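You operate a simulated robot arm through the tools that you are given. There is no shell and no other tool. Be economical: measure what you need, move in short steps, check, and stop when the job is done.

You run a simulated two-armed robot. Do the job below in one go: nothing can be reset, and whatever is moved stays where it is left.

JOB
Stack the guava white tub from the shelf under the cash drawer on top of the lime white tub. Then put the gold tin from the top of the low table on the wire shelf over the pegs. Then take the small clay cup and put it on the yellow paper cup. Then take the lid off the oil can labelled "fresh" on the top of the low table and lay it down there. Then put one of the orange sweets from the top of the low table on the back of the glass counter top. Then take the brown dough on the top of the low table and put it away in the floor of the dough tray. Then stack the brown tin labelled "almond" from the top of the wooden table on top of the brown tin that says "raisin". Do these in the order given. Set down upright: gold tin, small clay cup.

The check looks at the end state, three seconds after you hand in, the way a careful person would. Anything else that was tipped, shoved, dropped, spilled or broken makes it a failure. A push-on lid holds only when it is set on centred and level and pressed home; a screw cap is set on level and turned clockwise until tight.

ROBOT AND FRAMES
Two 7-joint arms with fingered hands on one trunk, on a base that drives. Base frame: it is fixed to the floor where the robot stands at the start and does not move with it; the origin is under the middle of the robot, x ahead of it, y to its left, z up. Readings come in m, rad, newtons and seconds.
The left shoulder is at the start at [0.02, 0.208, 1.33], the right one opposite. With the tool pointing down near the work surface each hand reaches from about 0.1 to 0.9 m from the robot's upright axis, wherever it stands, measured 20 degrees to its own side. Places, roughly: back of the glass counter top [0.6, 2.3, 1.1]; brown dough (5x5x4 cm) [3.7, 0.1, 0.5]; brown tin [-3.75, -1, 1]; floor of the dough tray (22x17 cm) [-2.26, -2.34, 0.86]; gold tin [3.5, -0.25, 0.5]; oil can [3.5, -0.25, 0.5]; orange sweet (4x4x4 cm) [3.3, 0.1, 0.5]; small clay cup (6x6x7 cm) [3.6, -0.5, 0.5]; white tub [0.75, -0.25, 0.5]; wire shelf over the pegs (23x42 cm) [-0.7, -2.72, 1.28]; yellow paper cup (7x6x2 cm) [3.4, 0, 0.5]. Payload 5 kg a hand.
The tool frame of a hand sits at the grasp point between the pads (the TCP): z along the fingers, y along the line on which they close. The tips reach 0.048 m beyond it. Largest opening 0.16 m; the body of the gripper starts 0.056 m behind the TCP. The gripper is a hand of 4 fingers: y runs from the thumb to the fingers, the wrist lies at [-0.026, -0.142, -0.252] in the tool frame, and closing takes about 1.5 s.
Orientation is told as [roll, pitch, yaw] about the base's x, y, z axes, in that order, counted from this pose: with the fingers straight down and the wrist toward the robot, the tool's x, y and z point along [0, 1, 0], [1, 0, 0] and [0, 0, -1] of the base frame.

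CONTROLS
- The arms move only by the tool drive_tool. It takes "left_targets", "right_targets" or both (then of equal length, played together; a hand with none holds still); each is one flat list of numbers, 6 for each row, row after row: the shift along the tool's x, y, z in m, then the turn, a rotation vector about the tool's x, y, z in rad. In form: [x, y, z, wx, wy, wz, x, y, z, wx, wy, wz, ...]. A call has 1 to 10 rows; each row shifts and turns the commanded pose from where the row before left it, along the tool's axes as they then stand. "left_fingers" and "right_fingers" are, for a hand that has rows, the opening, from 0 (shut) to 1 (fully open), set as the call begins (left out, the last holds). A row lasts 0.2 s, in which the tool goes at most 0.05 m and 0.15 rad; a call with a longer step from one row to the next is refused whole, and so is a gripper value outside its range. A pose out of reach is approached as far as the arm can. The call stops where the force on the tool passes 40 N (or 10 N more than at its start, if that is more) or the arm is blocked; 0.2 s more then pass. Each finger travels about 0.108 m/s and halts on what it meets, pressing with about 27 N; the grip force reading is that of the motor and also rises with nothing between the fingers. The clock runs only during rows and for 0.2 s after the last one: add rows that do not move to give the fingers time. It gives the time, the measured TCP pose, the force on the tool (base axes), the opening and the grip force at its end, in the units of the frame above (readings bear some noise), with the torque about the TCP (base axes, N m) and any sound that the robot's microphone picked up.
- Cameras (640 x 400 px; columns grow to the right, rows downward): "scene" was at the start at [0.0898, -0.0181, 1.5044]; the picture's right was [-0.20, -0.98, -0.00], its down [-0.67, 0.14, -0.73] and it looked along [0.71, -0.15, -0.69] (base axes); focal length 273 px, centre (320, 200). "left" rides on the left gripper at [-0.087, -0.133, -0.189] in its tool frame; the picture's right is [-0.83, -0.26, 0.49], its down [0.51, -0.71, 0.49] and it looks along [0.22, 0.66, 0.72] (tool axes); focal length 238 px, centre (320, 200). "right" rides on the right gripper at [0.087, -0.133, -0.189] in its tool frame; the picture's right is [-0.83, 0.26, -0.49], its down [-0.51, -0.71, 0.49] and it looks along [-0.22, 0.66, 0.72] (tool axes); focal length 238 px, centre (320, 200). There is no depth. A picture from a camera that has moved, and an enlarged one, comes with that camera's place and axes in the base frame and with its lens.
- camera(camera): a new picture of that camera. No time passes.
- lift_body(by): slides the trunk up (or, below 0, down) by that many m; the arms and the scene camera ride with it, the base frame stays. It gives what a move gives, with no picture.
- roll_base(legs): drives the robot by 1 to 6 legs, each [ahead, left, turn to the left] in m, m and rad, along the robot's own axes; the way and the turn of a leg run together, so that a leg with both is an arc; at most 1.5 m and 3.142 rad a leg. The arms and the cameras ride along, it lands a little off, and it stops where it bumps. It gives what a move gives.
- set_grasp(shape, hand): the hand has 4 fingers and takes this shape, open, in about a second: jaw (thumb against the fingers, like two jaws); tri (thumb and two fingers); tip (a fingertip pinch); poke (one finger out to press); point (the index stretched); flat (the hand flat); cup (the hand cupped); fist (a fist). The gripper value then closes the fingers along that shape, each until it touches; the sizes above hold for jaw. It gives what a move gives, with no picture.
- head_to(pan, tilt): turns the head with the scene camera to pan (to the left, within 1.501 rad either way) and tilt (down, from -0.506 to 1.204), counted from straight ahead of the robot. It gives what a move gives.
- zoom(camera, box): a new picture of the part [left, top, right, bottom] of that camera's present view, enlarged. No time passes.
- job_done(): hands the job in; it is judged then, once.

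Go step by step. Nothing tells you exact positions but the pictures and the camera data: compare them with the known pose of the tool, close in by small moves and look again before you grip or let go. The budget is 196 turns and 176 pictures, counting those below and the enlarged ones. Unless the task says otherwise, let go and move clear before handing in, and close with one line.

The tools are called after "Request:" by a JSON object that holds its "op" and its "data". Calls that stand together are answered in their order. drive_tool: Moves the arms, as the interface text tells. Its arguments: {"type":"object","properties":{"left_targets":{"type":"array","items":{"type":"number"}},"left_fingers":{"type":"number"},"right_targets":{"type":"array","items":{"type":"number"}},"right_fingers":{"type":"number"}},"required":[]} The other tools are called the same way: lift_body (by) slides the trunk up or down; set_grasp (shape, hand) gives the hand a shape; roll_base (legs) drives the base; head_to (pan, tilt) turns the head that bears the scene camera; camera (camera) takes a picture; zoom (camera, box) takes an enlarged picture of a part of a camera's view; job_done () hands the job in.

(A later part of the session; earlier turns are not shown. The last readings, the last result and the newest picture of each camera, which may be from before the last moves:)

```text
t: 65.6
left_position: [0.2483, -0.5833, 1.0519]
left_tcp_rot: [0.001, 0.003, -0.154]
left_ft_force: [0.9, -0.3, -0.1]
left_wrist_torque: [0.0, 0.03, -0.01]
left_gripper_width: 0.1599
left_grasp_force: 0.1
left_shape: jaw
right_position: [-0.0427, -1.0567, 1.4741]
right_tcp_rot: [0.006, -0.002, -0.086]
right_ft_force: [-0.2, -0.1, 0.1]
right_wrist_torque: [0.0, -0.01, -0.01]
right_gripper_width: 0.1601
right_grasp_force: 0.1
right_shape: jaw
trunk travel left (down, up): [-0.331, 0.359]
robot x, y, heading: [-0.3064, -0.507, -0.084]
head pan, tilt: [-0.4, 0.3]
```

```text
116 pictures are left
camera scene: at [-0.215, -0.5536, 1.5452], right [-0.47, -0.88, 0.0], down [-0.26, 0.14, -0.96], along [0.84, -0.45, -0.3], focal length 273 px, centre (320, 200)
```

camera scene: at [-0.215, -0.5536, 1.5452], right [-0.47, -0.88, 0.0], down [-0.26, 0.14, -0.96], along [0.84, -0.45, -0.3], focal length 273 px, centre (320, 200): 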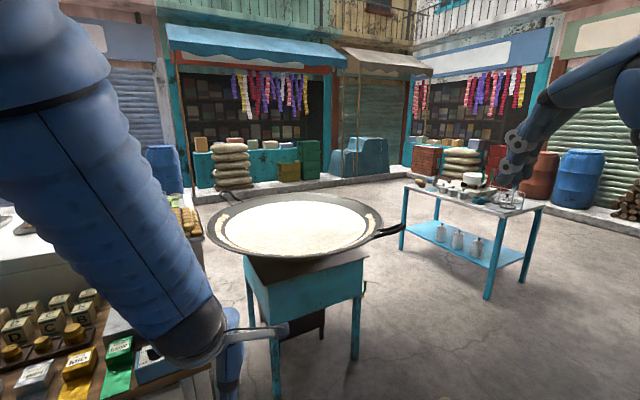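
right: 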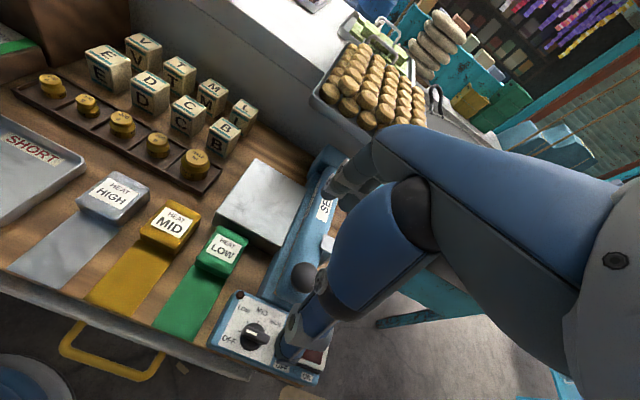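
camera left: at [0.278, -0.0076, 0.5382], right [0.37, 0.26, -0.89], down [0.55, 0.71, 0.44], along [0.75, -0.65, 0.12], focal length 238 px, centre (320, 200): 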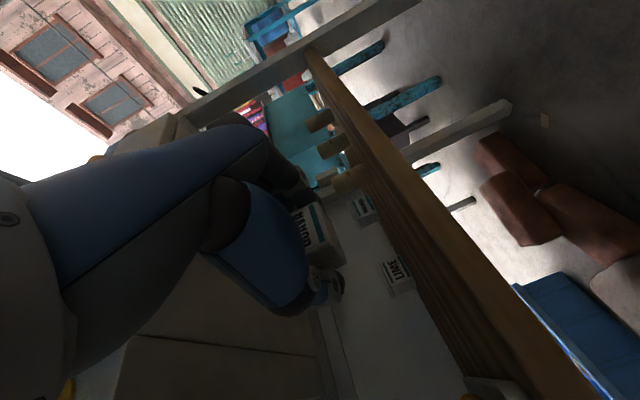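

Something near my right rear blocked the strafe. I'll look down there.

Request:
{"op": "head_to", "data": {"pan": -1.5, "tilt": 0.75}}

Request:
{"op": "camera", "data": {"camera": "scene"}}

```text
t: 66.9
left_position: [0.248, -0.5833, 1.0515]
left_tcp_rot: [0.002, 0.0, -0.153]
left_ft_force: [0.1, 0.0, 0.5]
left_wrist_torque: [-0.02, 0.0, -0.02]
left_gripper_width: 0.1597
left_grasp_force: 0.1
left_shape: jaw
right_position: [-0.0425, -1.0561, 1.475]
right_tcp_rot: [0.005, -0.002, -0.086]
right_ft_force: [0.7, -0.2, -0.3]
right_wrist_torque: [0.01, 0.01, 0.0]
right_gripper_width: 0.1599
right_grasp_force: 0.1
right_shape: jaw
trunk travel left (down, up): [-0.331, 0.359]
robot x, y, heading: [-0.3107, -0.5071, -0.087]
head pan, tilt: [-1.499, 0.75]
```

```text
115 pictures are left
camera scene: at [-0.2988, -0.5928, 1.5049], right [-1.0, 0.01, 0.0], down [0.01, 0.68, -0.73], along [-0.01, -0.73, -0.68], focal length 273 px, centre (320, 200)
```

scene: 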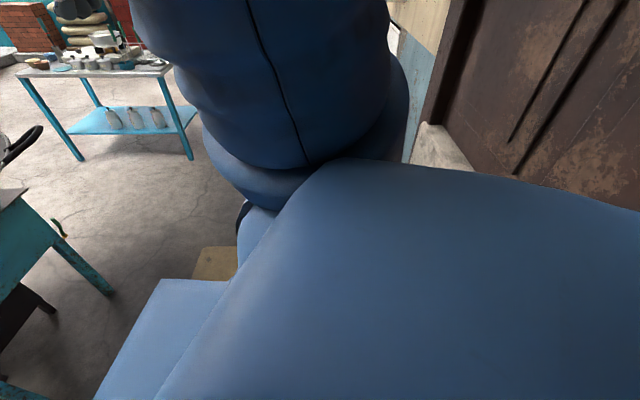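

The right elbow sits back against the door, because that hand is tucked high. I'll bring the right hand forward and down to its starting pose, which pulls the elbow in, then go on.

Request:
{"op": "drive_tool", "data": {"right_targets": [0, 0.03, 0.038, 0, 0, 0, 0, 0.03, 0.038, 0, 0, 0, 0, 0.03, 0.038, 0, 0, 0, 0, 0.03, 0.038, 0, 0, 0, 0, 0.03, 0.038, 0, 0, 0, 0, 0.03, 0.038, 0, 0, 0, 0, 0.03, 0.038, 0, 0, 0]}}

Request:
{"op": "roll_base", "data": {"legs": [[0.08, 0, 0.087], [0, -1.0, 0], [0, -0.6, 0]]}}

Request:
{"op": "head_to", "data": {"pan": 0.0, "tilt": 0.3}}

Request:
{"op": "camera", "data": {"camera": "scene"}}

```text
t: 68.5
left_position: [0.2489, -0.5843, 1.0512]
left_tcp_rot: [0.002, 0.004, -0.154]
left_ft_force: [0.8, -0.9, 0.1]
left_wrist_torque: [0.02, 0.07, -0.01]
left_gripper_width: 0.1599
left_grasp_force: 0.1
left_shape: jaw
right_position: [0.1706, -1.0724, 1.2071]
right_tcp_rot: [0.006, -0.002, -0.086]
right_ft_force: [0.7, 0.3, -0.4]
right_wrist_torque: [0.07, 0.08, 0.02]
right_gripper_width: 0.1597
right_grasp_force: 0.0
right_shape: jaw
trunk travel left (down, up): [-0.331, 0.359]
robot x, y, heading: [-0.3042, -0.507, -0.085]
head pan, tilt: [-1.499, 0.75]
```

```text
t: 72.0
left_position: [0.3536, -0.9916, 1.0518]
left_tcp_rot: [0.003, 0.003, -0.173]
left_ft_force: [-0.7, -2.9, -0.4]
left_wrist_torque: [0.28, -0.01, 0.01]
left_gripper_width: 0.1599
left_grasp_force: 0.0
left_shape: jaw
right_position: [0.2636, -1.4771, 1.2056]
right_tcp_rot: [0.01, -0.001, -0.107]
right_ft_force: [-0.2, -2.3, -1.1]
right_wrist_torque: [0.26, -0.06, 0.01]
right_gripper_width: 0.16
right_grasp_force: 0.0
right_shape: jaw
trunk travel left (down, up): [-0.331, 0.359]
robot x, y, heading: [-0.202, -0.8989, -0.11]
head pan, tilt: [-1.499, 0.75]
stopped in leg 2: the robot was blocked; the commanded pose is now the measured one
```

```text
t: 73.6
left_position: [0.3523, -0.9868, 1.053]
left_tcp_rot: [0.002, 0.002, -0.175]
left_ft_force: [0.4, -0.5, -0.4]
left_wrist_torque: [-0.02, -0.01, -0.02]
left_gripper_width: 0.1601
left_grasp_force: 0.2
left_shape: jaw
right_position: [0.2631, -1.4719, 1.2076]
right_tcp_rot: [0.005, -0.001, -0.105]
right_ft_force: [0.1, 0.0, 0.2]
right_wrist_torque: [0.0, 0.0, -0.04]
right_gripper_width: 0.1602
right_grasp_force: 0.0
right_shape: jaw
trunk travel left (down, up): [-0.331, 0.359]
robot x, y, heading: [-0.202, -0.8978, -0.11]
head pan, tilt: [0.0, 0.3]
```

```text
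114 pictures are left
camera scene: at [-0.0986, -0.9128, 1.5452], right [-0.11, -0.99, 0.0], down [-0.29, 0.03, -0.96], along [0.95, -0.1, -0.3], focal length 273 px, centre (320, 200)
```

scene: 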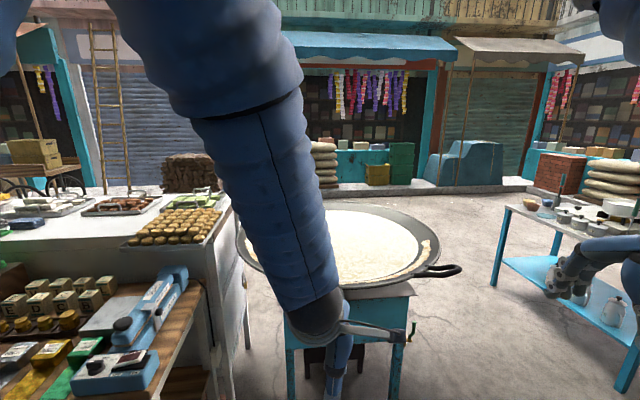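

Still blocked from the right rear. I'll raise the trunk so the hands clear the dish and turn to face that way, so I can see and drive forwards.

Request:
{"op": "lift_body", "data": {"by": 0.25}}

Request:
{"op": "roll_base", "data": {"legs": [[0.06, 0.06, 0], [0, 0, -0.7], [0, 0, -0.75]]}}

Request:
{"op": "head_to", "data": {"pan": 0.0, "tilt": 0.6}}

Request:
{"op": "camera", "data": {"camera": "scene"}}

```text
t: 76.2
left_position: [0.3534, -0.9866, 1.3014]
left_tcp_rot: [0.002, 0.001, -0.176]
left_ft_force: [0.3, 0.1, -0.5]
left_wrist_torque: [-0.01, 0.01, -0.02]
left_gripper_width: 0.1602
left_grasp_force: 0.1
left_shape: jaw
right_position: [0.2613, -1.4721, 1.4572]
right_tcp_rot: [0.005, -0.001, -0.106]
right_ft_force: [-0.5, 0.1, -0.2]
right_wrist_torque: [0.01, -0.02, -0.04]
right_gripper_width: 0.1602
right_grasp_force: 0.1
right_shape: jaw
trunk travel left (down, up): [-0.581, 0.109]
robot x, y, heading: [-0.1987, -0.9032, -0.111]
head pan, tilt: [0.0, 0.3]
```

```text
t: 81.1
left_position: [-0.1511, -1.4066, 1.3025]
left_tcp_rot: [0.002, 0.002, -1.618]
left_ft_force: [-0.1, 0.8, 0.5]
left_wrist_torque: [-0.02, 0.01, 0.0]
left_gripper_width: 0.1603
left_grasp_force: 0.0
left_shape: jaw
right_position: [-0.6452, -1.3786, 1.4574]
right_tcp_rot: [0.005, -0.003, -1.549]
right_ft_force: [-0.4, 0.3, 0.8]
right_wrist_torque: [-0.06, -0.03, 0.01]
right_gripper_width: 0.1599
right_grasp_force: 0.0
right_shape: jaw
trunk travel left (down, up): [-0.581, 0.109]
robot x, y, heading: [-0.1351, -0.8471, -1.552]
head pan, tilt: [0.0, 0.3]
```

```text
t: 81.9
left_position: [-0.1525, -1.4066, 1.3022]
left_tcp_rot: [0.002, 0.001, -1.618]
left_ft_force: [-0.3, -0.1, -0.4]
left_wrist_torque: [0.01, 0.03, 0.0]
left_gripper_width: 0.1599
left_grasp_force: 0.0
left_shape: jaw
right_position: [-0.6456, -1.3792, 1.4576]
right_tcp_rot: [0.005, -0.001, -1.549]
right_ft_force: [0.3, -0.5, -0.5]
right_wrist_torque: [0.03, 0.0, 0.0]
right_gripper_width: 0.1602
right_grasp_force: 0.1
right_shape: jaw
trunk travel left (down, up): [-0.581, 0.109]
robot x, y, heading: [-0.1384, -0.8479, -1.558]
head pan, tilt: [0.0, 0.6]
```

```text
113 pictures are left
camera scene: at [-0.1362, -0.9471, 1.7678], right [-1.0, -0.02, 0.0], down [-0.01, 0.56, -0.83], along [0.01, -0.83, -0.56], focal length 273 px, centre (320, 200)
```

scene: 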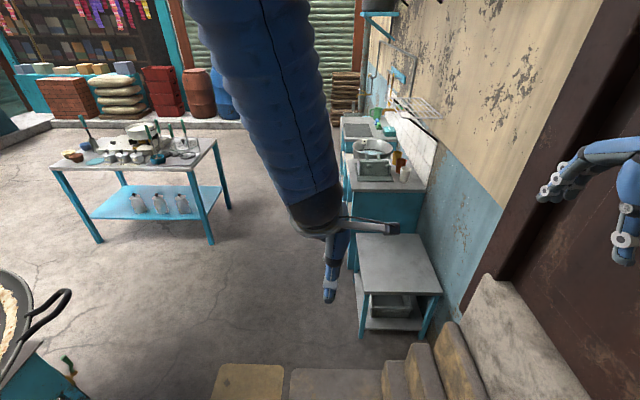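

Now it's clear: a stair with a slab stands by the wall at x below about -0.5. I'll shift toward +x, drive along the lane to y≈-2.1, then turn to face +x.

Request:
{"op": "roll_base", "data": {"legs": [[0, 0.24, 0], [1.25, 0, 0], [0, 0, 0.8], [0, 0, 0.75]]}}

Request:
{"op": "head_to", "data": {"pan": 0.5, "tilt": 0.25}}

Request:
{"op": "camera", "data": {"camera": "scene"}}

```text
t: 93.5
left_position: [0.6833, -2.1108, 1.3017]
left_tcp_rot: [0.002, 0.003, -0.087]
left_ft_force: [0.3, 0.0, 0.4]
left_wrist_torque: [-0.01, 0.01, 0.03]
left_gripper_width: 0.1598
left_grasp_force: 0.1
left_shape: jaw
right_position: [0.6348, -2.6006, 1.4581]
right_tcp_rot: [0.005, -0.002, -0.02]
right_ft_force: [-0.7, 0.4, 0.2]
right_wrist_torque: [0.01, 0.03, 0.0]
right_gripper_width: 0.1603
right_grasp_force: 0.0
right_shape: jaw
trunk travel left (down, up): [-0.581, 0.109]
robot x, y, heading: [0.126, -2.0723, -0.026]
head pan, tilt: [0.0, 0.6]
```

```text
t: 94.5
left_position: [0.683, -2.1104, 1.3019]
left_tcp_rot: [0.002, 0.001, -0.089]
left_ft_force: [-0.5, 0.0, 0.5]
left_wrist_torque: [0.0, -0.03, -0.01]
left_gripper_width: 0.1599
left_grasp_force: 0.0
left_shape: jaw
right_position: [0.6357, -2.6016, 1.4578]
right_tcp_rot: [0.005, -0.002, -0.019]
right_ft_force: [-0.3, -0.6, -0.1]
right_wrist_torque: [-0.03, 0.02, 0.02]
right_gripper_width: 0.16
right_grasp_force: 0.1
right_shape: jaw
trunk travel left (down, up): [-0.581, 0.109]
robot x, y, heading: [0.1219, -2.0703, -0.026]
head pan, tilt: [0.499, 0.25]
```

```text
112 pictures are left
camera scene: at [0.2171, -2.0296, 1.7999], right [0.46, -0.89, 0.0], down [-0.22, -0.11, -0.97], along [0.86, 0.44, -0.25], focal length 273 px, centre (320, 200)
```

scene: 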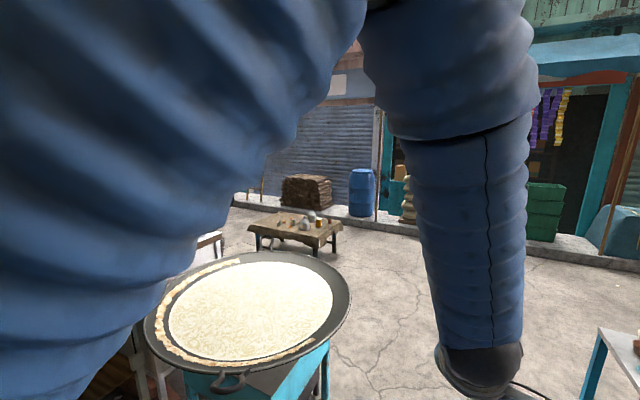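

The low table is visible ahead-left beyond the dish, with the tins on it. I'll drive on along the lane and then turn toward it.

Request:
{"op": "roll_base", "data": {"legs": [[1.3, 0, 0.026], [0.7, 0, 0], [0, 0.6, 0]]}}

Request:
{"op": "lift_body", "data": {"by": -0.25}}

Request:
{"op": "head_to", "data": {"pan": 0.65, "tilt": 0.4}}

Request:
{"op": "camera", "data": {"camera": "scene"}}

```text
t: 107.5
left_position: [2.6843, -1.4841, 1.3012]
left_tcp_rot: [0.0, 0.003, -0.045]
left_ft_force: [0.0, 0.0, 1.6]
left_wrist_torque: [0.02, 0.01, -0.01]
left_gripper_width: 0.1599
left_grasp_force: 0.0
left_shape: jaw
right_position: [2.6574, -1.9779, 1.4594]
right_tcp_rot: [0.008, -0.002, 0.024]
right_ft_force: [-0.4, -0.2, 0.4]
right_wrist_torque: [0.01, 0.01, 0.0]
right_gripper_width: 0.1602
right_grasp_force: 0.1
right_shape: jaw
trunk travel left (down, up): [-0.581, 0.109]
robot x, y, heading: [2.1278, -1.4682, 0.023]
head pan, tilt: [0.499, 0.25]
```

```text
t: 110.0
left_position: [2.6845, -1.4842, 1.0529]
left_tcp_rot: [0.0, 0.0, -0.045]
left_ft_force: [-0.4, -0.4, 0.9]
left_wrist_torque: [-0.03, 0.04, -0.02]
left_gripper_width: 0.1599
left_grasp_force: 0.1
left_shape: jaw
right_position: [2.6586, -1.9791, 1.2077]
right_tcp_rot: [0.006, -0.001, 0.025]
right_ft_force: [-0.3, 0.1, 0.7]
right_wrist_torque: [-0.01, 0.01, 0.02]
right_gripper_width: 0.1601
right_grasp_force: 0.1
right_shape: jaw
trunk travel left (down, up): [-0.331, 0.359]
robot x, y, heading: [2.1265, -1.471, 0.018]
head pan, tilt: [0.499, 0.25]
```

```text
t: 110.7
left_position: [2.6841, -1.4839, 1.0516]
left_tcp_rot: [0.003, 0.003, -0.045]
left_ft_force: [0.5, 0.3, -0.2]
left_wrist_torque: [-0.03, -0.01, -0.01]
left_gripper_width: 0.1601
left_grasp_force: 0.0
left_shape: jaw
right_position: [2.658, -1.9763, 1.208]
right_tcp_rot: [0.006, -0.001, 0.025]
right_ft_force: [-0.6, -0.7, 0.0]
right_wrist_torque: [-0.01, 0.02, 0.01]
right_gripper_width: 0.1602
right_grasp_force: 0.1
right_shape: jaw
trunk travel left (down, up): [-0.331, 0.359]
robot x, y, heading: [2.1275, -1.4707, 0.019]
head pan, tilt: [0.649, 0.4]
```

```text
111 pictures are left
camera scene: at [2.2063, -1.4129, 1.536], right [0.62, -0.78, 0.0], down [-0.31, -0.24, -0.92], along [0.72, 0.57, -0.39], focal length 273 px, centre (320, 200)
```

scene: 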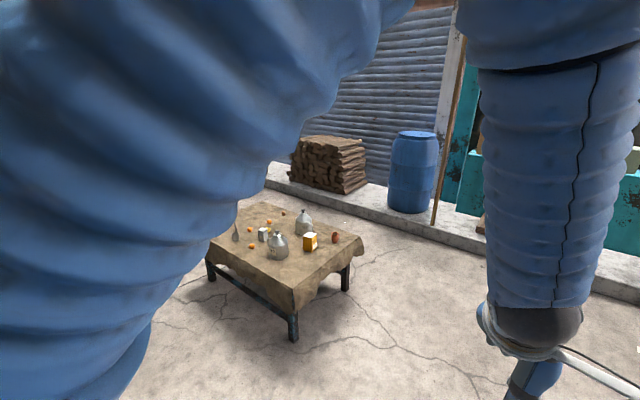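

Request:
{"op": "zoom", "data": {"camera": "scene", "box": [200, 190, 380, 302]}}

```text
3.56 times, centred on (290, 246) of scene
camera zoom: at [2.2063, -1.4129, 1.536], right [0.62, -0.78, 0.0], down [-0.31, -0.24, -0.92], along [0.72, 0.57, -0.39], focal length 970 px, centre (427, 36)
```

zoom: 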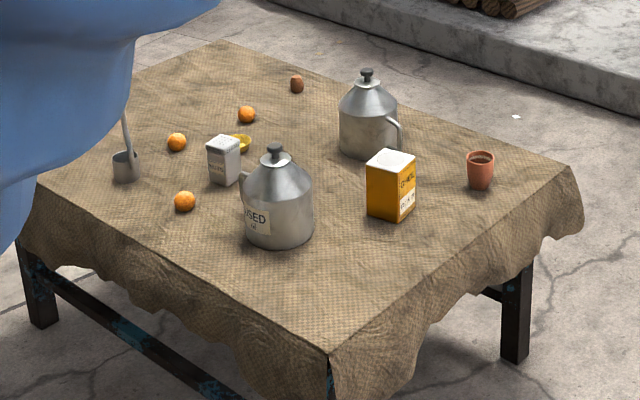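

The low table spans about x 3.04–3.76, y -0.56–0.51, top z≈0.5. The gold tin is near (3.39,-0.38), the clay cup (3.57,-0.46). I'll drive to its -y side facing it.

Request:
{"op": "roll_base", "data": {"legs": [[1.1, 0, 0], [0, 0, 0.8], [0, 0, 0.75], [0.4, 0, 0]]}}

Request:
{"op": "head_to", "data": {"pan": 0.0, "tilt": 0.8}}

Request:
{"op": "camera", "data": {"camera": "scene"}}

```text
t: 122.6
left_position: [3.2616, -0.489, 1.0524]
left_tcp_rot: [0.002, 0.002, 1.506]
left_ft_force: [-0.2, -0.4, -0.1]
left_wrist_torque: [-0.08, -0.03, 0.04]
left_gripper_width: 0.16
left_grasp_force: 0.0
left_shape: jaw
right_position: [3.7556, -0.5244, 1.2084]
right_tcp_rot: [0.005, 0.0, 1.576]
right_ft_force: [-0.2, 1.0, 0.4]
right_wrist_torque: [-0.01, 0.02, 0.03]
right_gripper_width: 0.1601
right_grasp_force: 0.1
right_shape: jaw
trunk travel left (down, up): [-0.331, 0.359]
robot x, y, heading: [3.2337, -1.0484, 1.571]
head pan, tilt: [0.649, 0.4]
```

```text
t: 123.6
left_position: [3.2616, -0.4887, 1.0525]
left_tcp_rot: [0.003, 0.001, 1.506]
left_ft_force: [0.9, 0.1, 0.3]
left_wrist_torque: [0.0, 0.0, 0.0]
left_gripper_width: 0.1597
left_grasp_force: 0.0
left_shape: jaw
right_position: [3.7544, -0.5251, 1.2074]
right_tcp_rot: [0.005, -0.002, 1.576]
right_ft_force: [0.0, 0.9, 0.3]
right_wrist_torque: [-0.02, 0.02, -0.01]
right_gripper_width: 0.1599
right_grasp_force: 0.2
right_shape: jaw
trunk travel left (down, up): [-0.331, 0.359]
robot x, y, heading: [3.2358, -1.0474, 1.57]
head pan, tilt: [0.0, 0.799]
```

```text
109 pictures are left
camera scene: at [3.2339, -0.9581, 1.5009], right [1.0, 0.0, 0.0], down [0.0, -0.72, -0.7], along [0.0, 0.7, -0.72], focal length 273 px, centre (320, 200)
```

scene: 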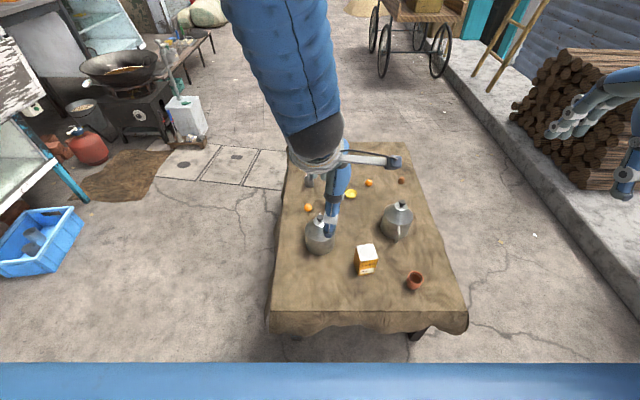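

Now a closer look at the items from here.

Request:
{"op": "zoom", "data": {"camera": "scene", "box": [290, 190, 450, 290]}}

Request:
{"op": "camera", "data": {"camera": "right"}}

```text
4.00 times, centred on (370, 240) of scene
camera zoom: at [3.2339, -0.9581, 1.5009], right [1.0, 0.0, 0.0], down [0.0, -0.72, -0.7], along [0.0, 0.7, -0.72], focal length 1091 px, centre (120, 40)
```

zoom: 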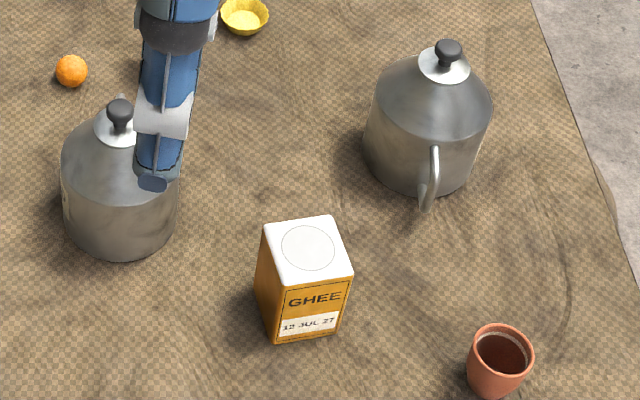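

```text
107 pictures are left
camera right: at [3.669, -0.6591, 1.3973], right [0.84, 0.26, 0.48], down [0.51, -0.71, -0.49], along [0.21, 0.66, -0.72], focal length 238 px, centre (320, 200)
```

right: 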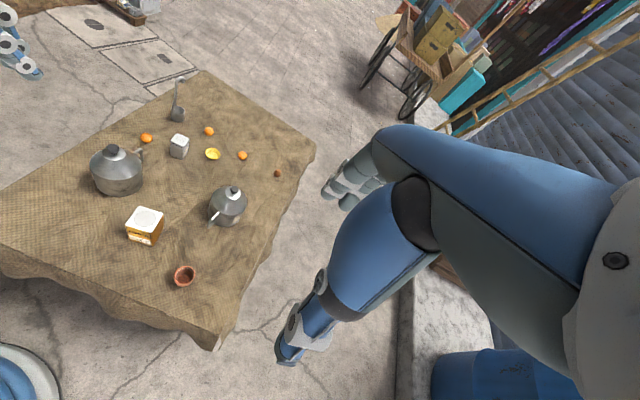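

The tin measures about 7.3×6.2×11.5 cm, centre (3.413,-0.37), turned about +12°. I'll bring the right hand over it while moving the left hand out of the way.

Request:
{"op": "drive_tool", "data": {"left_targets": [0.025, 0, 0, 0, 0, 0, 0.025, 0, 0, 0, 0, 0, 0.025, 0, 0, 0, 0, 0, 0.025, 0, 0, 0, 0, 0, 0.025, 0, 0, 0, 0, 0, 0.025, 0, 0, 0, 0, 0, 0.025, 0, 0, 0, 0, 0, 0.025, 0, 0, 0, 0, 0, 0.025, 0, 0, 0, 0, 0], "right_targets": [0.038, 0.0172, 0, 0, 0, 0, 0.038, 0.0172, 0, 0, 0, 0, 0.038, 0.0172, 0, 0, 0, 0, 0.038, 0.0172, 0.02, 0, 0, 0, 0.038, 0.0172, 0.04, 0, 0, 0, 0.038, 0.0172, 0.02, 0, 0, 0, 0.038, 0.0172, 0.02, 0, 0, 0, 0.038, 0.0172, 0.02, 0, 0, 0, 0.038, 0.0172, 0.02, 0, 0, 0], "right_fingers": 0.75}}

Request:
{"op": "drive_tool", "data": {"right_targets": [0, 0, 0.045, 0, 0, -0.1, 0, 0, 0.045, 0, 0, -0.11, 0, 0, 0.045, 0, 0, 0, 0, 0, 0.045, 0, 0, 0, 0, 0, 0.045, 0, 0, 0, 0, 0, 0.045, 0, 0, 0, 0, 0, 0.045, 0, 0, 0]}}

Request:
{"op": "zoom", "data": {"camera": "scene", "box": [290, 190, 450, 290]}}

Request:
{"op": "camera", "data": {"camera": "right"}}

```text
refused: row 5 steps farther than a row can; nothing moved
```

```text
t: 125.2
left_position: [3.2627, -0.4885, 1.052]
left_tcp_rot: [0.002, 0.001, 1.507]
left_ft_force: [0.9, -0.7, 0.5]
left_wrist_torque: [-0.02, 0.06, 0.0]
left_gripper_width: 0.1601
left_grasp_force: 0.1
left_shape: jaw
right_position: [3.7528, -0.5249, 0.8942]
right_tcp_rot: [0.005, -0.004, 1.784]
right_ft_force: [0.9, 1.3, -0.5]
right_wrist_torque: [-0.11, 0.08, 0.02]
right_gripper_width: 0.1602
right_grasp_force: 0.0
right_shape: jaw
trunk travel left (down, up): [-0.331, 0.359]
robot x, y, heading: [3.2338, -1.0477, 1.574]
head pan, tilt: [0.0, 0.799]
```

```text
4.00 times, centred on (370, 240) of scene
camera zoom: at [3.2356, -0.9574, 1.5007], right [1.0, 0.0, 0.0], down [0.0, -0.72, -0.7], along [0.0, 0.7, -0.72], focal length 1091 px, centre (120, 40)
```

zoom: 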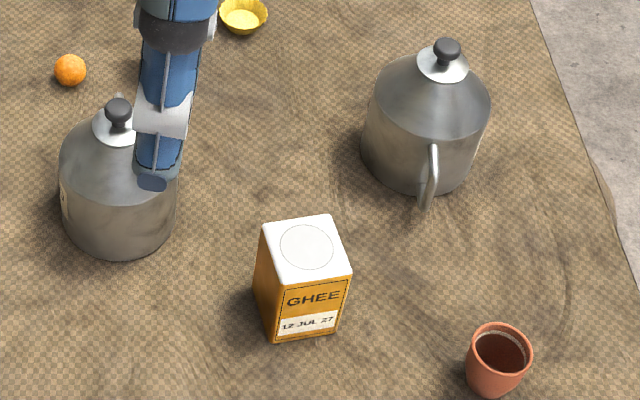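

```text
105 pictures are left
camera right: at [3.6981, -0.6746, 1.0823], right [0.76, 0.43, 0.48], down [0.64, -0.59, -0.5], along [0.07, 0.69, -0.72], focal length 238 px, centre (320, 200)
```

right: 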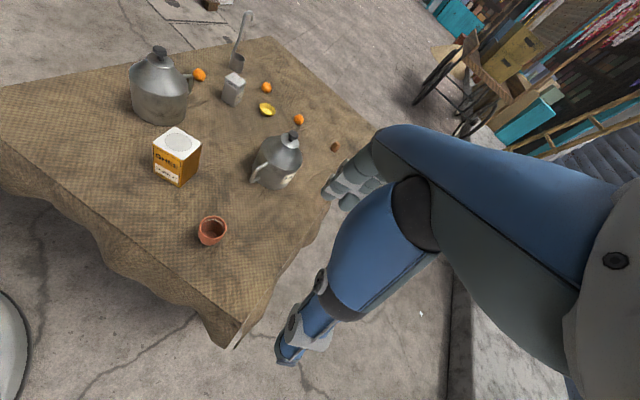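

The first call was refused, so only the descent ran, harmlessly beside the table. Now move sideways over the tin, well above everything.

Request:
{"op": "drive_tool", "data": {"left_targets": [0.025, 0, 0, 0, 0, 0, 0.025, 0, 0, 0, 0, 0, 0.025, 0, 0, 0, 0, 0, 0.025, 0, 0, 0, 0, 0, 0.025, 0, 0, 0, 0, 0, 0.025, 0, 0, 0, 0, 0, 0.025, 0, 0, 0, 0, 0, 0.025, 0, 0, 0, 0, 0, 0.025, 0, 0, 0, 0, 0], "right_targets": [0.0333, 0.0248, 0, 0, 0, 0, 0.0333, 0.0248, 0, 0, 0, 0, 0.0333, 0.0248, 0, 0, 0, 0, 0.0333, 0.0248, 0, 0, 0, 0, 0.0333, 0.0248, 0, 0, 0, 0, 0.0333, 0.0248, 0, 0, 0, 0, 0.0333, 0.0248, 0, 0, 0, 0, 0.0333, 0.0248, 0, 0, 0, 0, 0.0333, 0.0248, 0, 0, 0, 0], "right_fingers": 0.72}}

Request:
{"op": "drive_tool", "data": {"right_targets": [0, 0, 0.04, 0, 0, 0, 0, 0, 0.04, 0, 0, 0, 0, 0, 0.04, 0, 0, 0, 0, 0, 0.04, 0, 0, 0]}}

Request:
{"op": "camera", "data": {"camera": "right"}}

Request:
{"op": "zoom", "data": {"camera": "scene", "box": [290, 190, 450, 290]}}

```text
t: 127.2
left_position: [3.0354, -0.4737, 1.0528]
left_tcp_rot: [-0.002, 0.0, 1.506]
left_ft_force: [-2.0, -0.9, -0.1]
left_wrist_torque: [0.0, -0.17, -0.03]
left_gripper_width: 0.1598
left_grasp_force: 0.1
left_shape: jaw
right_position: [3.4113, -0.3681, 0.8975]
right_tcp_rot: [0.003, -0.001, 1.785]
right_ft_force: [-0.7, -0.3, -0.8]
right_wrist_torque: [-0.01, -0.1, -0.02]
right_gripper_width: 0.1154
right_grasp_force: 0.0
right_shape: jaw
trunk travel left (down, up): [-0.331, 0.359]
robot x, y, heading: [3.2353, -1.0505, 1.569]
head pan, tilt: [0.0, 0.799]
```

```text
t: 128.2
left_position: [3.0382, -0.4744, 1.0527]
left_tcp_rot: [0.002, 0.002, 1.506]
left_ft_force: [0.2, -0.4, 0.1]
left_wrist_torque: [-0.03, 0.04, -0.01]
left_gripper_width: 0.1597
left_grasp_force: 0.0
left_shape: jaw
right_position: [3.4122, -0.3669, 0.7363]
right_tcp_rot: [0.006, -0.005, 1.786]
right_ft_force: [1.1, 2.3, 1.1]
right_wrist_torque: [-0.2, 0.02, 0.02]
right_gripper_width: 0.1155
right_grasp_force: 0.0
right_shape: jaw
trunk travel left (down, up): [-0.331, 0.359]
robot x, y, heading: [3.2358, -1.0466, 1.569]
head pan, tilt: [0.0, 0.799]
```

```text
104 pictures are left
camera right: at [3.3569, -0.5161, 0.9242], right [0.76, 0.43, 0.48], down [0.64, -0.58, -0.5], along [0.07, 0.69, -0.72], focal length 238 px, centre (320, 200)
```

right: 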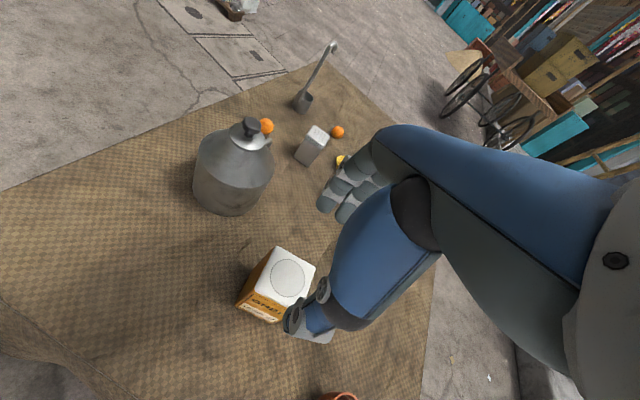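

```text
4.00 times, centred on (370, 240) of scene
camera zoom: at [3.2342, -0.9574, 1.5007], right [1.0, 0.0, 0.0], down [0.0, -0.72, -0.7], along [0.0, 0.7, -0.72], focal length 1091 px, centre (120, 40)
```

zoom: 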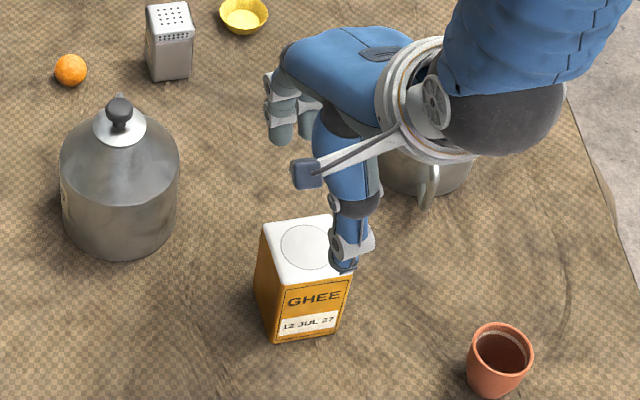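

The hand is right above the tin, within 5 mm. Descend around it.

Request:
{"op": "drive_tool", "data": {"right_targets": [0, -0.005, 0.034, 0, 0, 0, 0, 0, 0.034, 0, 0, 0, 0, 0, 0.034, 0, 0, 0, 0, 0, 0.034, 0, 0, 0, 0, 0, 0.03, 0, 0, 0]}}

Request:
{"op": "zoom", "data": {"camera": "scene", "box": [290, 190, 450, 290]}}

Request:
{"op": "zoom", "data": {"camera": "right", "box": [220, 220, 380, 380]}}

```text
t: 129.4
left_position: [3.0386, -0.4742, 1.0538]
left_tcp_rot: [0.003, 0.001, 1.507]
left_ft_force: [0.3, -0.1, 0.4]
left_wrist_torque: [-0.04, 0.06, -0.02]
left_gripper_width: 0.1597
left_grasp_force: 0.1
left_shape: jaw
right_position: [3.411, -0.3737, 0.5693]
right_tcp_rot: [0.006, -0.004, 1.785]
right_ft_force: [0.5, 1.3, 1.2]
right_wrist_torque: [-0.16, -0.02, 0.02]
right_gripper_width: 0.1154
right_grasp_force: 0.0
right_shape: jaw
trunk travel left (down, up): [-0.331, 0.359]
robot x, y, heading: [3.2349, -1.0472, 1.568]
head pan, tilt: [0.0, 0.799]
```

```text
4.00 times, centred on (370, 240) of scene
camera zoom: at [3.2339, -0.9578, 1.5008], right [1.0, 0.0, 0.0], down [0.0, -0.72, -0.7], along [0.0, 0.7, -0.72], focal length 1091 px, centre (120, 40)
```

zoom: 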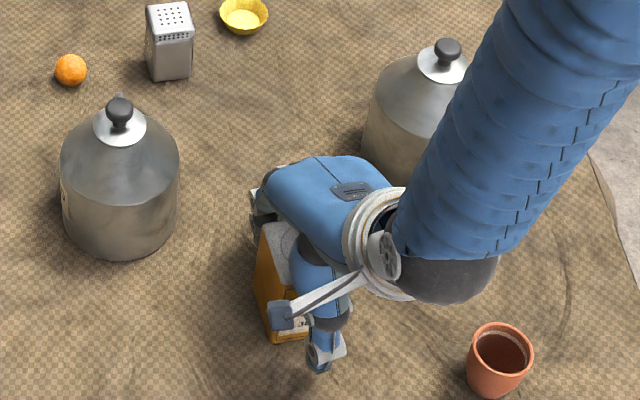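

```text
2.50 times, centred on (300, 300) of right
camera zoom: at [3.3569, -0.5228, 0.7573], right [0.76, 0.43, 0.48], down [0.64, -0.58, -0.5], along [0.07, 0.69, -0.72], focal length 596 px, centre (370, -50)
```

zoom: 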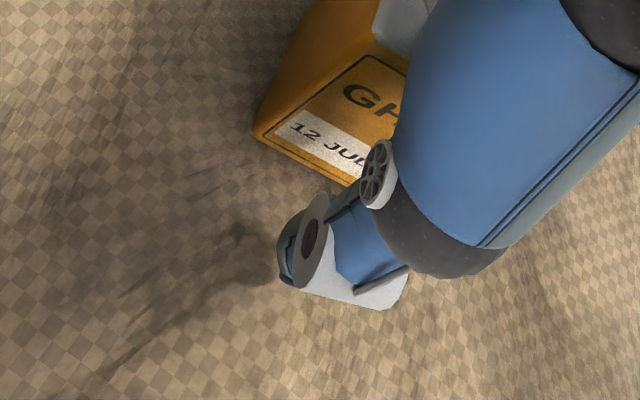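

Straddled with the thumb in front of the label face. Close.

Request:
{"op": "drive_tool", "data": {"right_targets": [0, 0, 0, 0, 0, 0, 0, 0, 0, 0, 0, 0, 0, 0, 0, 0, 0, 0, 0, 0, 0, 0, 0, 0, 0, 0, 0, 0, 0, 0], "right_fingers": 0.0}}

Request:
{"op": "zoom", "data": {"camera": "scene", "box": [290, 190, 450, 290]}}

```text
t: 130.6
left_position: [3.0385, -0.4748, 1.0532]
left_tcp_rot: [0.001, 0.002, 1.506]
left_ft_force: [0.8, -0.3, 0.0]
left_wrist_torque: [0.0, -0.03, -0.03]
left_gripper_width: 0.1598
left_grasp_force: 0.1
left_shape: jaw
right_position: [3.4131, -0.3753, 0.5686]
right_tcp_rot: [0.006, -0.002, 1.786]
right_ft_force: [1.3, 0.0, 0.3]
right_wrist_torque: [0.04, -0.04, 0.04]
right_gripper_width: 0.0662
right_grasp_force: 27.0
right_shape: jaw
trunk travel left (down, up): [-0.331, 0.359]
robot x, y, heading: [3.2375, -1.049, 1.572]
head pan, tilt: [0.0, 0.799]
```

```text
4.00 times, centred on (370, 240) of scene
camera zoom: at [3.2338, -0.9581, 1.5008], right [1.0, 0.0, 0.0], down [0.0, -0.72, -0.7], along [0.0, 0.7, -0.72], focal length 1091 px, centre (120, 40)
```

zoom: 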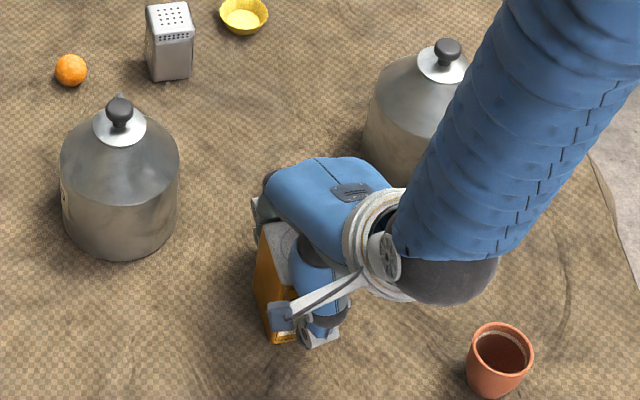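

The tin is firmly gripped. I lift it straight up, raise the trunk, back away and head for the wire shelf.

Request:
{"op": "drive_tool", "data": {"right_targets": [0, 0, -0.04, 0, 0, 0, 0, 0, -0.04, 0, 0, 0, 0, 0, -0.04, 0, 0, 0, 0, 0, -0.04, 0, 0, 0, 0, 0, -0.04, 0, 0, 0, 0, 0, -0.04, 0, 0, 0, 0, 0, -0.04, 0, 0, 0, 0, 0, -0.04, 0, 0, 0, 0, 0, -0.04, 0, 0, 0, 0, 0, -0.04, 0, 0, 0]}}

Request:
{"op": "lift_body", "data": {"by": 0.3}}

Request:
{"op": "roll_base", "data": {"legs": [[-0.4, 0, 0], [0, 0, 0.8], [0, 0, 0.77], [0, 0.7, 0], [1.4, 0, 0]]}}

Request:
{"op": "head_to", "data": {"pan": 0.0, "tilt": 0.35}}

Request:
{"op": "camera", "data": {"camera": "scene"}}

```text
t: 132.8
left_position: [3.0372, -0.4764, 1.0548]
left_tcp_rot: [0.0, 0.0, 1.507]
left_ft_force: [-0.6, -1.7, 0.2]
left_wrist_torque: [0.07, -0.01, 0.0]
left_gripper_width: 0.1598
left_grasp_force: 0.1
left_shape: jaw
right_position: [3.4138, -0.3762, 0.9702]
right_tcp_rot: [0.006, 0.001, 1.786]
right_ft_force: [-0.3, -3.4, -6.2]
right_wrist_torque: [0.2, 0.01, -0.07]
right_gripper_width: 0.066
right_grasp_force: 27.0
right_shape: jaw
trunk travel left (down, up): [-0.331, 0.359]
robot x, y, heading: [3.2315, -1.0462, 1.57]
head pan, tilt: [0.0, 0.799]
```

```text
t: 135.8
left_position: [3.0374, -0.4737, 1.3523]
left_tcp_rot: [0.001, 0.002, 1.507]
left_ft_force: [0.5, 0.0, 0.0]
left_wrist_torque: [-0.02, -0.01, 0.02]
left_gripper_width: 0.1597
left_grasp_force: 0.1
left_shape: jaw
right_position: [3.4147, -0.3747, 1.2691]
right_tcp_rot: [0.005, -0.004, 1.785]
right_ft_force: [0.8, -0.2, -4.8]
right_wrist_torque: [0.01, -0.01, 0.0]
right_gripper_width: 0.0662
right_grasp_force: 26.8
right_shape: jaw
trunk travel left (down, up): [-0.631, 0.059]
robot x, y, heading: [3.2358, -1.0478, 1.566]
head pan, tilt: [0.0, 0.799]
```

```text
t: 152.5
left_position: [1.3003, -2.4287, 1.3538]
left_tcp_rot: [0.002, 0.002, 3.13]
left_ft_force: [0.5, -0.2, 0.4]
left_wrist_torque: [0.02, 0.02, -0.02]
left_gripper_width: 0.1598
left_grasp_force: 0.1
left_shape: jaw
right_position: [1.1814, -2.0589, 1.2699]
right_tcp_rot: [0.007, -0.002, -2.874]
right_ft_force: [0.1, -0.2, -4.2]
right_wrist_torque: [-0.03, 0.01, 0.0]
right_gripper_width: 0.066
right_grasp_force: 27.0
right_shape: jaw
trunk travel left (down, up): [-0.631, 0.059]
robot x, y, heading: [1.865, -2.1985, -3.085]
head pan, tilt: [0.0, 0.799]
```

```text
t: 153.4
left_position: [1.2996, -2.4285, 1.3526]
left_tcp_rot: [0.002, 0.001, 3.129]
left_ft_force: [-0.1, 0.1, 0.3]
left_wrist_torque: [0.01, 0.04, 0.01]
left_gripper_width: 0.1601
left_grasp_force: 0.0
left_shape: jaw
right_position: [1.1811, -2.0575, 1.2685]
right_tcp_rot: [0.006, -0.001, -2.874]
right_ft_force: [0.8, 0.0, -4.6]
right_wrist_torque: [0.01, -0.05, 0.0]
right_gripper_width: 0.0658
right_grasp_force: 26.9
right_shape: jaw
trunk travel left (down, up): [-0.631, 0.059]
robot x, y, heading: [1.8623, -2.2003, -3.084]
head pan, tilt: [0.0, 0.351]
```

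```text
99 pictures are left
camera scene: at [1.7573, -2.2077, 1.8404], right [-0.05, 1.0, 0.0], down [0.34, 0.02, -0.94], along [-0.94, -0.05, -0.35], focal length 273 px, centre (320, 200)
```

scene: 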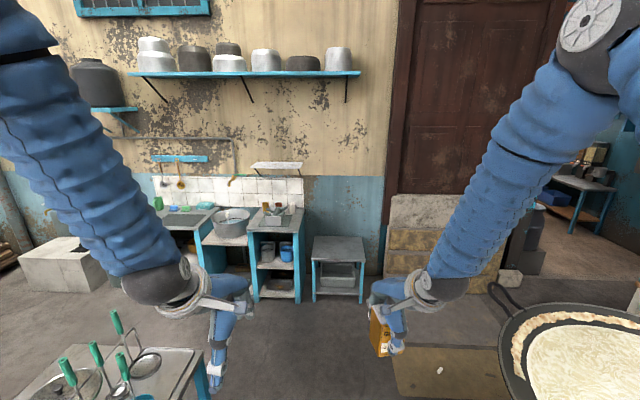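

The wire shelf is visible on the wall ahead at about (-0.7,-2.72,1.28), with nothing on it as far as I see. I drive on and line up facing it.

Request:
{"op": "roll_base", "data": {"legs": [[1.4, 0, -0.057], [0.3, 0, 0], [0, 0.6, 0]]}}

Request:
{"op": "head_to", "data": {"pan": 0.0, "tilt": 0.45}}

Request:
{"op": "camera", "data": {"camera": "scene"}}

```text
t: 164.2
left_position: [-0.4177, -2.8595, 1.3515]
left_tcp_rot: [0.0, 0.005, 3.074]
left_ft_force: [-1.4, -3.0, -1.6]
left_wrist_torque: [0.37, -0.06, -0.06]
left_gripper_width: 0.1597
left_grasp_force: 0.1
left_shape: jaw
right_position: [-0.5143, -2.4702, 1.266]
right_tcp_rot: [-0.004, 0.011, -2.948]
right_ft_force: [1.2, 25.8, -8.3]
right_wrist_torque: [-0.29, -0.16, -1.49]
right_gripper_width: 0.0657
right_grasp_force: 27.2
right_shape: jaw
trunk travel left (down, up): [-0.631, 0.059]
robot x, y, heading: [0.1592, -2.6577, 3.145]
head pan, tilt: [0.0, 0.351]
stopped in leg 3: the force on the tool passed its limit at 61 N (the readings are from after the stop); the commanded pose is now the measured one
```

```text
t: 164.8
left_position: [-0.4171, -2.8567, 1.3536]
left_tcp_rot: [0.002, 0.002, 3.072]
left_ft_force: [-0.7, -0.1, -0.4]
left_wrist_torque: [0.03, 0.01, 0.01]
left_gripper_width: 0.1597
left_grasp_force: 0.1
left_shape: jaw
right_position: [-0.5134, -2.4707, 1.2683]
right_tcp_rot: [0.002, 0.005, -2.942]
right_ft_force: [-1.4, 20.2, -9.6]
right_wrist_torque: [-0.12, -0.25, -1.37]
right_gripper_width: 0.0656
right_grasp_force: 27.3
right_shape: jaw
trunk travel left (down, up): [-0.631, 0.059]
robot x, y, heading: [0.1581, -2.6633, 3.141]
head pan, tilt: [0.0, 0.45]
```

```text
98 pictures are left
camera scene: at [0.0536, -2.6616, 1.8312], right [0.0, 1.0, 0.0], down [0.44, 0.0, -0.9], along [-0.9, 0.0, -0.44], focal length 273 px, centre (320, 200)
```

scene: 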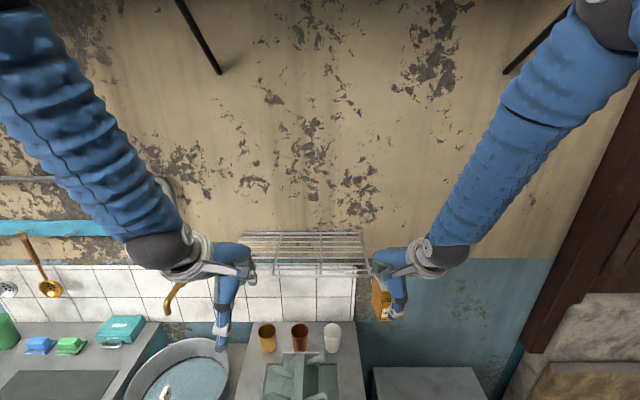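

The tin's hand touched the end of the wire shelf since I was too low. I back off sideways at once, then raise the hand.

Request:
{"op": "roll_base", "data": {"legs": [[0, -0.12, 0]]}}

Request:
{"op": "drive_tool", "data": {"right_targets": [0, 0, -0.04, 0, 0, 0, 0, 0, -0.04, 0, 0, 0, 0, 0, -0.04, 0, 0, 0, 0, 0, -0.04, 0, 0, 0, 0, 0, -0.04, 0, 0, 0], "left_targets": [0, -0.04, 0, 0, 0, 0, 0, -0.04, 0, 0, 0, 0, 0, -0.04, 0, 0, 0, 0, 0, -0.04, 0, 0, 0, 0, 0, -0.04, 0, 0, 0, 0]}}

Request:
{"op": "camera", "data": {"camera": "scene"}}

Request:
{"op": "camera", "data": {"camera": "right"}}

```text
t: 166.1
left_position: [-0.4163, -2.7358, 1.3536]
left_tcp_rot: [0.001, 0.0, 3.074]
left_ft_force: [1.3, 0.6, 0.5]
left_wrist_torque: [-0.03, -0.04, -0.02]
left_gripper_width: 0.1601
left_grasp_force: 0.0
left_shape: jaw
right_position: [-0.5132, -2.3528, 1.2665]
right_tcp_rot: [0.002, 0.004, -2.942]
right_ft_force: [0.4, 0.1, -4.7]
right_wrist_torque: [-0.06, -0.01, 0.0]
right_gripper_width: 0.0657
right_grasp_force: 27.4
right_shape: jaw
trunk travel left (down, up): [-0.631, 0.059]
robot x, y, heading: [0.157, -2.5413, 3.141]
head pan, tilt: [0.0, 0.45]
```

```text
t: 167.3
left_position: [-0.3262, -2.7318, 1.3475]
left_tcp_rot: [0.002, 0.003, 3.074]
left_ft_force: [-0.4, -0.2, 1.3]
left_wrist_torque: [0.02, 0.07, 0.02]
left_gripper_width: 0.1598
left_grasp_force: 0.0
left_shape: jaw
left hand out of reach, approached as far as the arm can: row 3, 4, 5
right_position: [-0.5087, -2.3531, 1.4694]
right_tcp_rot: [0.002, 0.005, -2.939]
right_ft_force: [2.5, 0.8, -7.1]
right_wrist_torque: [-0.07, 0.23, -0.04]
right_gripper_width: 0.0656
right_grasp_force: 27.0
right_shape: jaw
trunk travel left (down, up): [-0.631, 0.059]
robot x, y, heading: [0.1582, -2.5405, 3.142]
head pan, tilt: [0.0, 0.45]
```

```text
97 pictures are left
camera scene: at [0.0575, -2.5421, 1.8315], right [0.0, 1.0, 0.0], down [0.43, 0.0, -0.9], along [-0.9, 0.0, -0.43], focal length 273 px, centre (320, 200)
```

scene: 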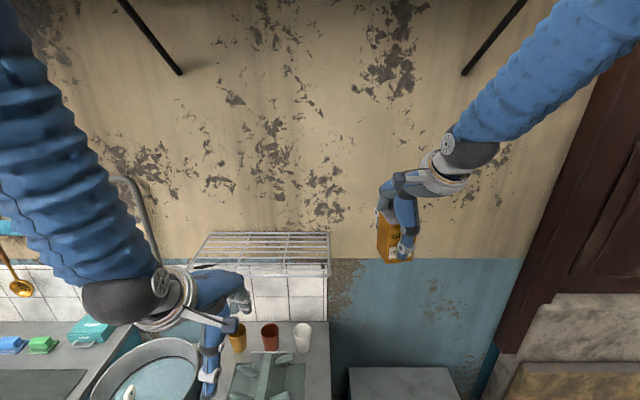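

```text
96 pictures are left
camera right: at [-0.3633, -2.4126, 1.6597], right [-0.42, 0.77, 0.48], down [0.6, 0.64, -0.49], along [-0.68, 0.08, -0.73], focal length 238 px, centre (320, 200)
```

right: 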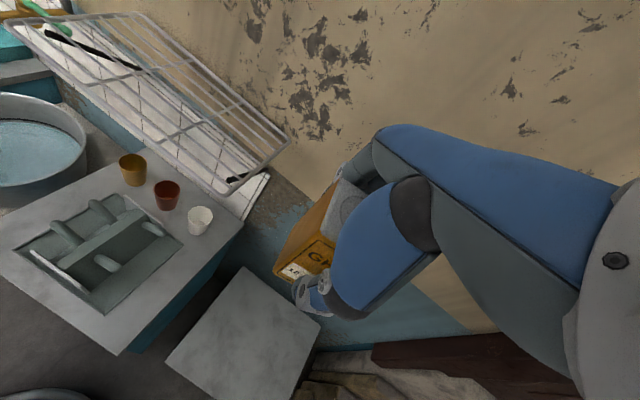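

The tin is still upright and secure. I'll enlarge the shelf to measure its surface and rim.

Request:
{"op": "zoom", "data": {"camera": "scene", "box": [170, 210, 430, 300]}}

Request:
{"op": "zoom", "data": {"camera": "right", "box": [20, 0, 340, 220]}}

```text
2.46 times, centred on (300, 255) of scene
camera zoom: at [0.0575, -2.5421, 1.8315], right [0.0, 1.0, 0.0], down [0.43, 0.0, -0.9], along [-0.9, 0.0, -0.43], focal length 672 px, centre (369, 65)
```

zoom: 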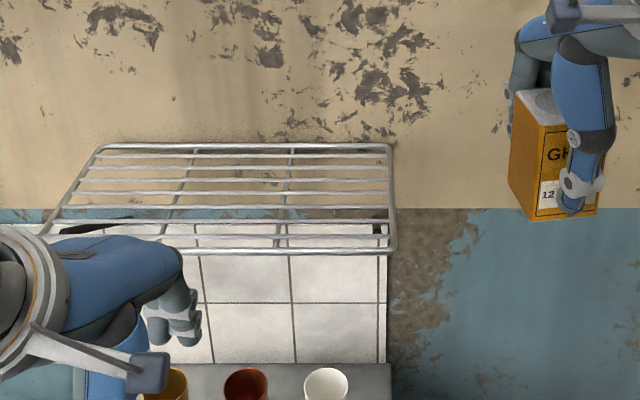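

```text
1.82 times, centred on (180, 110) of right
camera zoom: at [-0.3633, -2.4126, 1.6597], right [-0.42, 0.77, 0.48], down [0.6, 0.64, -0.49], along [-0.68, 0.08, -0.73], focal length 433 px, centre (574, 364)
```

zoom: 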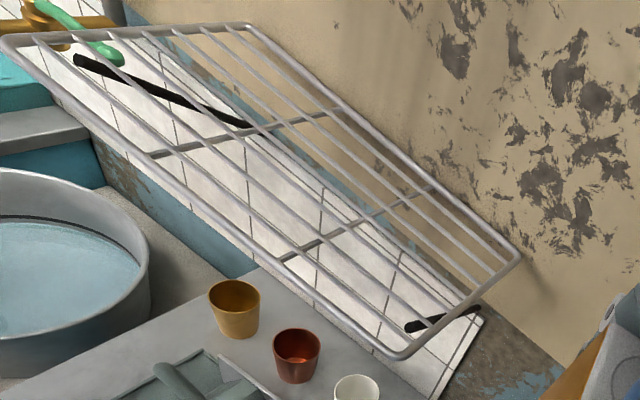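

The rack is flat with its top at about z=1.278, spanning x -0.81…-0.59, y -2.94…-2.51. I'll move the tin over it at a safe height.

Request:
{"op": "roll_base", "data": {"legs": [[0.1, 0.2, 0]]}}

Request:
{"op": "drive_tool", "data": {"right_targets": [0.016, 0.034, 0, 0, 0, 0, 0.016, 0.034, 0, 0, 0, 0, 0.016, 0.034, 0, 0, 0, 0, 0, 0, 0, 0, 0, 0.1, 0, 0, 0, 0, 0, 0.1]}}

Request:
{"op": "zoom", "data": {"camera": "scene", "box": [250, 150, 450, 300]}}

Request:
{"op": "camera", "data": {"camera": "right"}}

```text
t: 169.0
left_position: [-0.4285, -2.9312, 1.3475]
left_tcp_rot: [0.004, 0.002, 3.074]
left_ft_force: [0.5, 0.5, 0.5]
left_wrist_torque: [-0.03, 0.01, -0.01]
left_gripper_width: 0.16
left_grasp_force: 0.0
left_shape: jaw
right_position: [-0.6111, -2.5525, 1.4685]
right_tcp_rot: [0.002, 0.005, -2.942]
right_ft_force: [1.0, 0.4, -5.0]
right_wrist_torque: [-0.04, 0.05, 0.02]
right_gripper_width: 0.0653
right_grasp_force: 27.0
right_shape: jaw
trunk travel left (down, up): [-0.631, 0.059]
robot x, y, heading: [0.0589, -2.7406, 3.139]
head pan, tilt: [0.0, 0.45]
```

```text
t: 170.2
left_position: [-0.4279, -2.9331, 1.3456]
left_tcp_rot: [0.002, 0.004, 3.073]
left_ft_force: [0.6, -1.0, -0.2]
left_wrist_torque: [0.05, 0.03, -0.06]
left_gripper_width: 0.1598
left_grasp_force: 0.1
left_shape: jaw
right_position: [-0.7026, -2.6229, 1.4694]
right_tcp_rot: [0.0, 0.004, -3.141]
right_ft_force: [0.8, -1.3, -5.5]
right_wrist_torque: [0.04, 0.02, -0.01]
right_gripper_width: 0.0656
right_grasp_force: 26.3
right_shape: jaw
trunk travel left (down, up): [-0.631, 0.059]
robot x, y, heading: [0.0611, -2.7398, 3.143]
head pan, tilt: [0.0, 0.45]
```

```text
2.67 times, centred on (350, 225) of scene
camera zoom: at [-0.0445, -2.7442, 1.8313], right [0.0, 1.0, 0.0], down [0.44, 0.0, -0.9], along [-0.9, 0.0, -0.44], focal length 728 px, centre (240, 133)
```

zoom: 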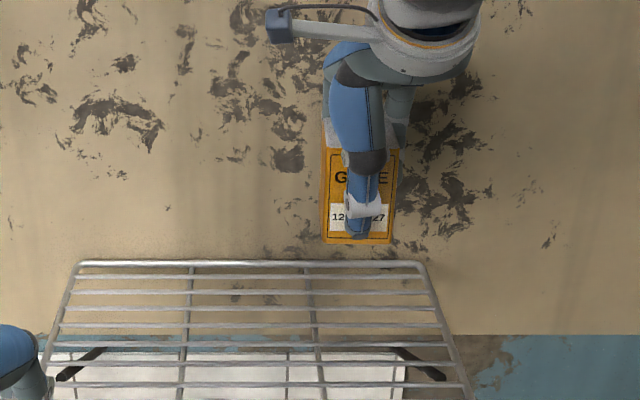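

```text
92 pictures are left
camera right: at [-0.5701, -2.71, 1.6591], right [-0.26, 0.83, 0.49], down [0.71, 0.51, -0.49], along [-0.65, 0.22, -0.72], focal length 238 px, centre (320, 200)
```

right: 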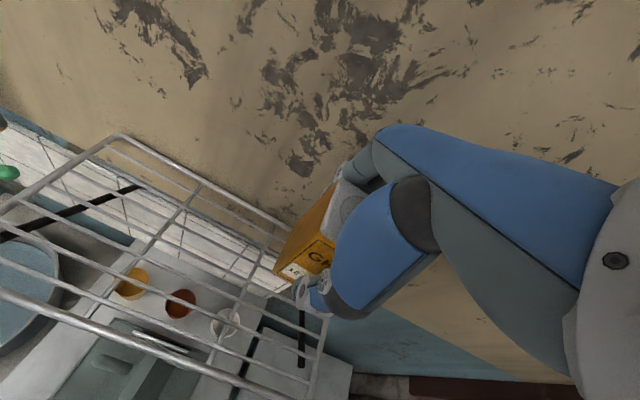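

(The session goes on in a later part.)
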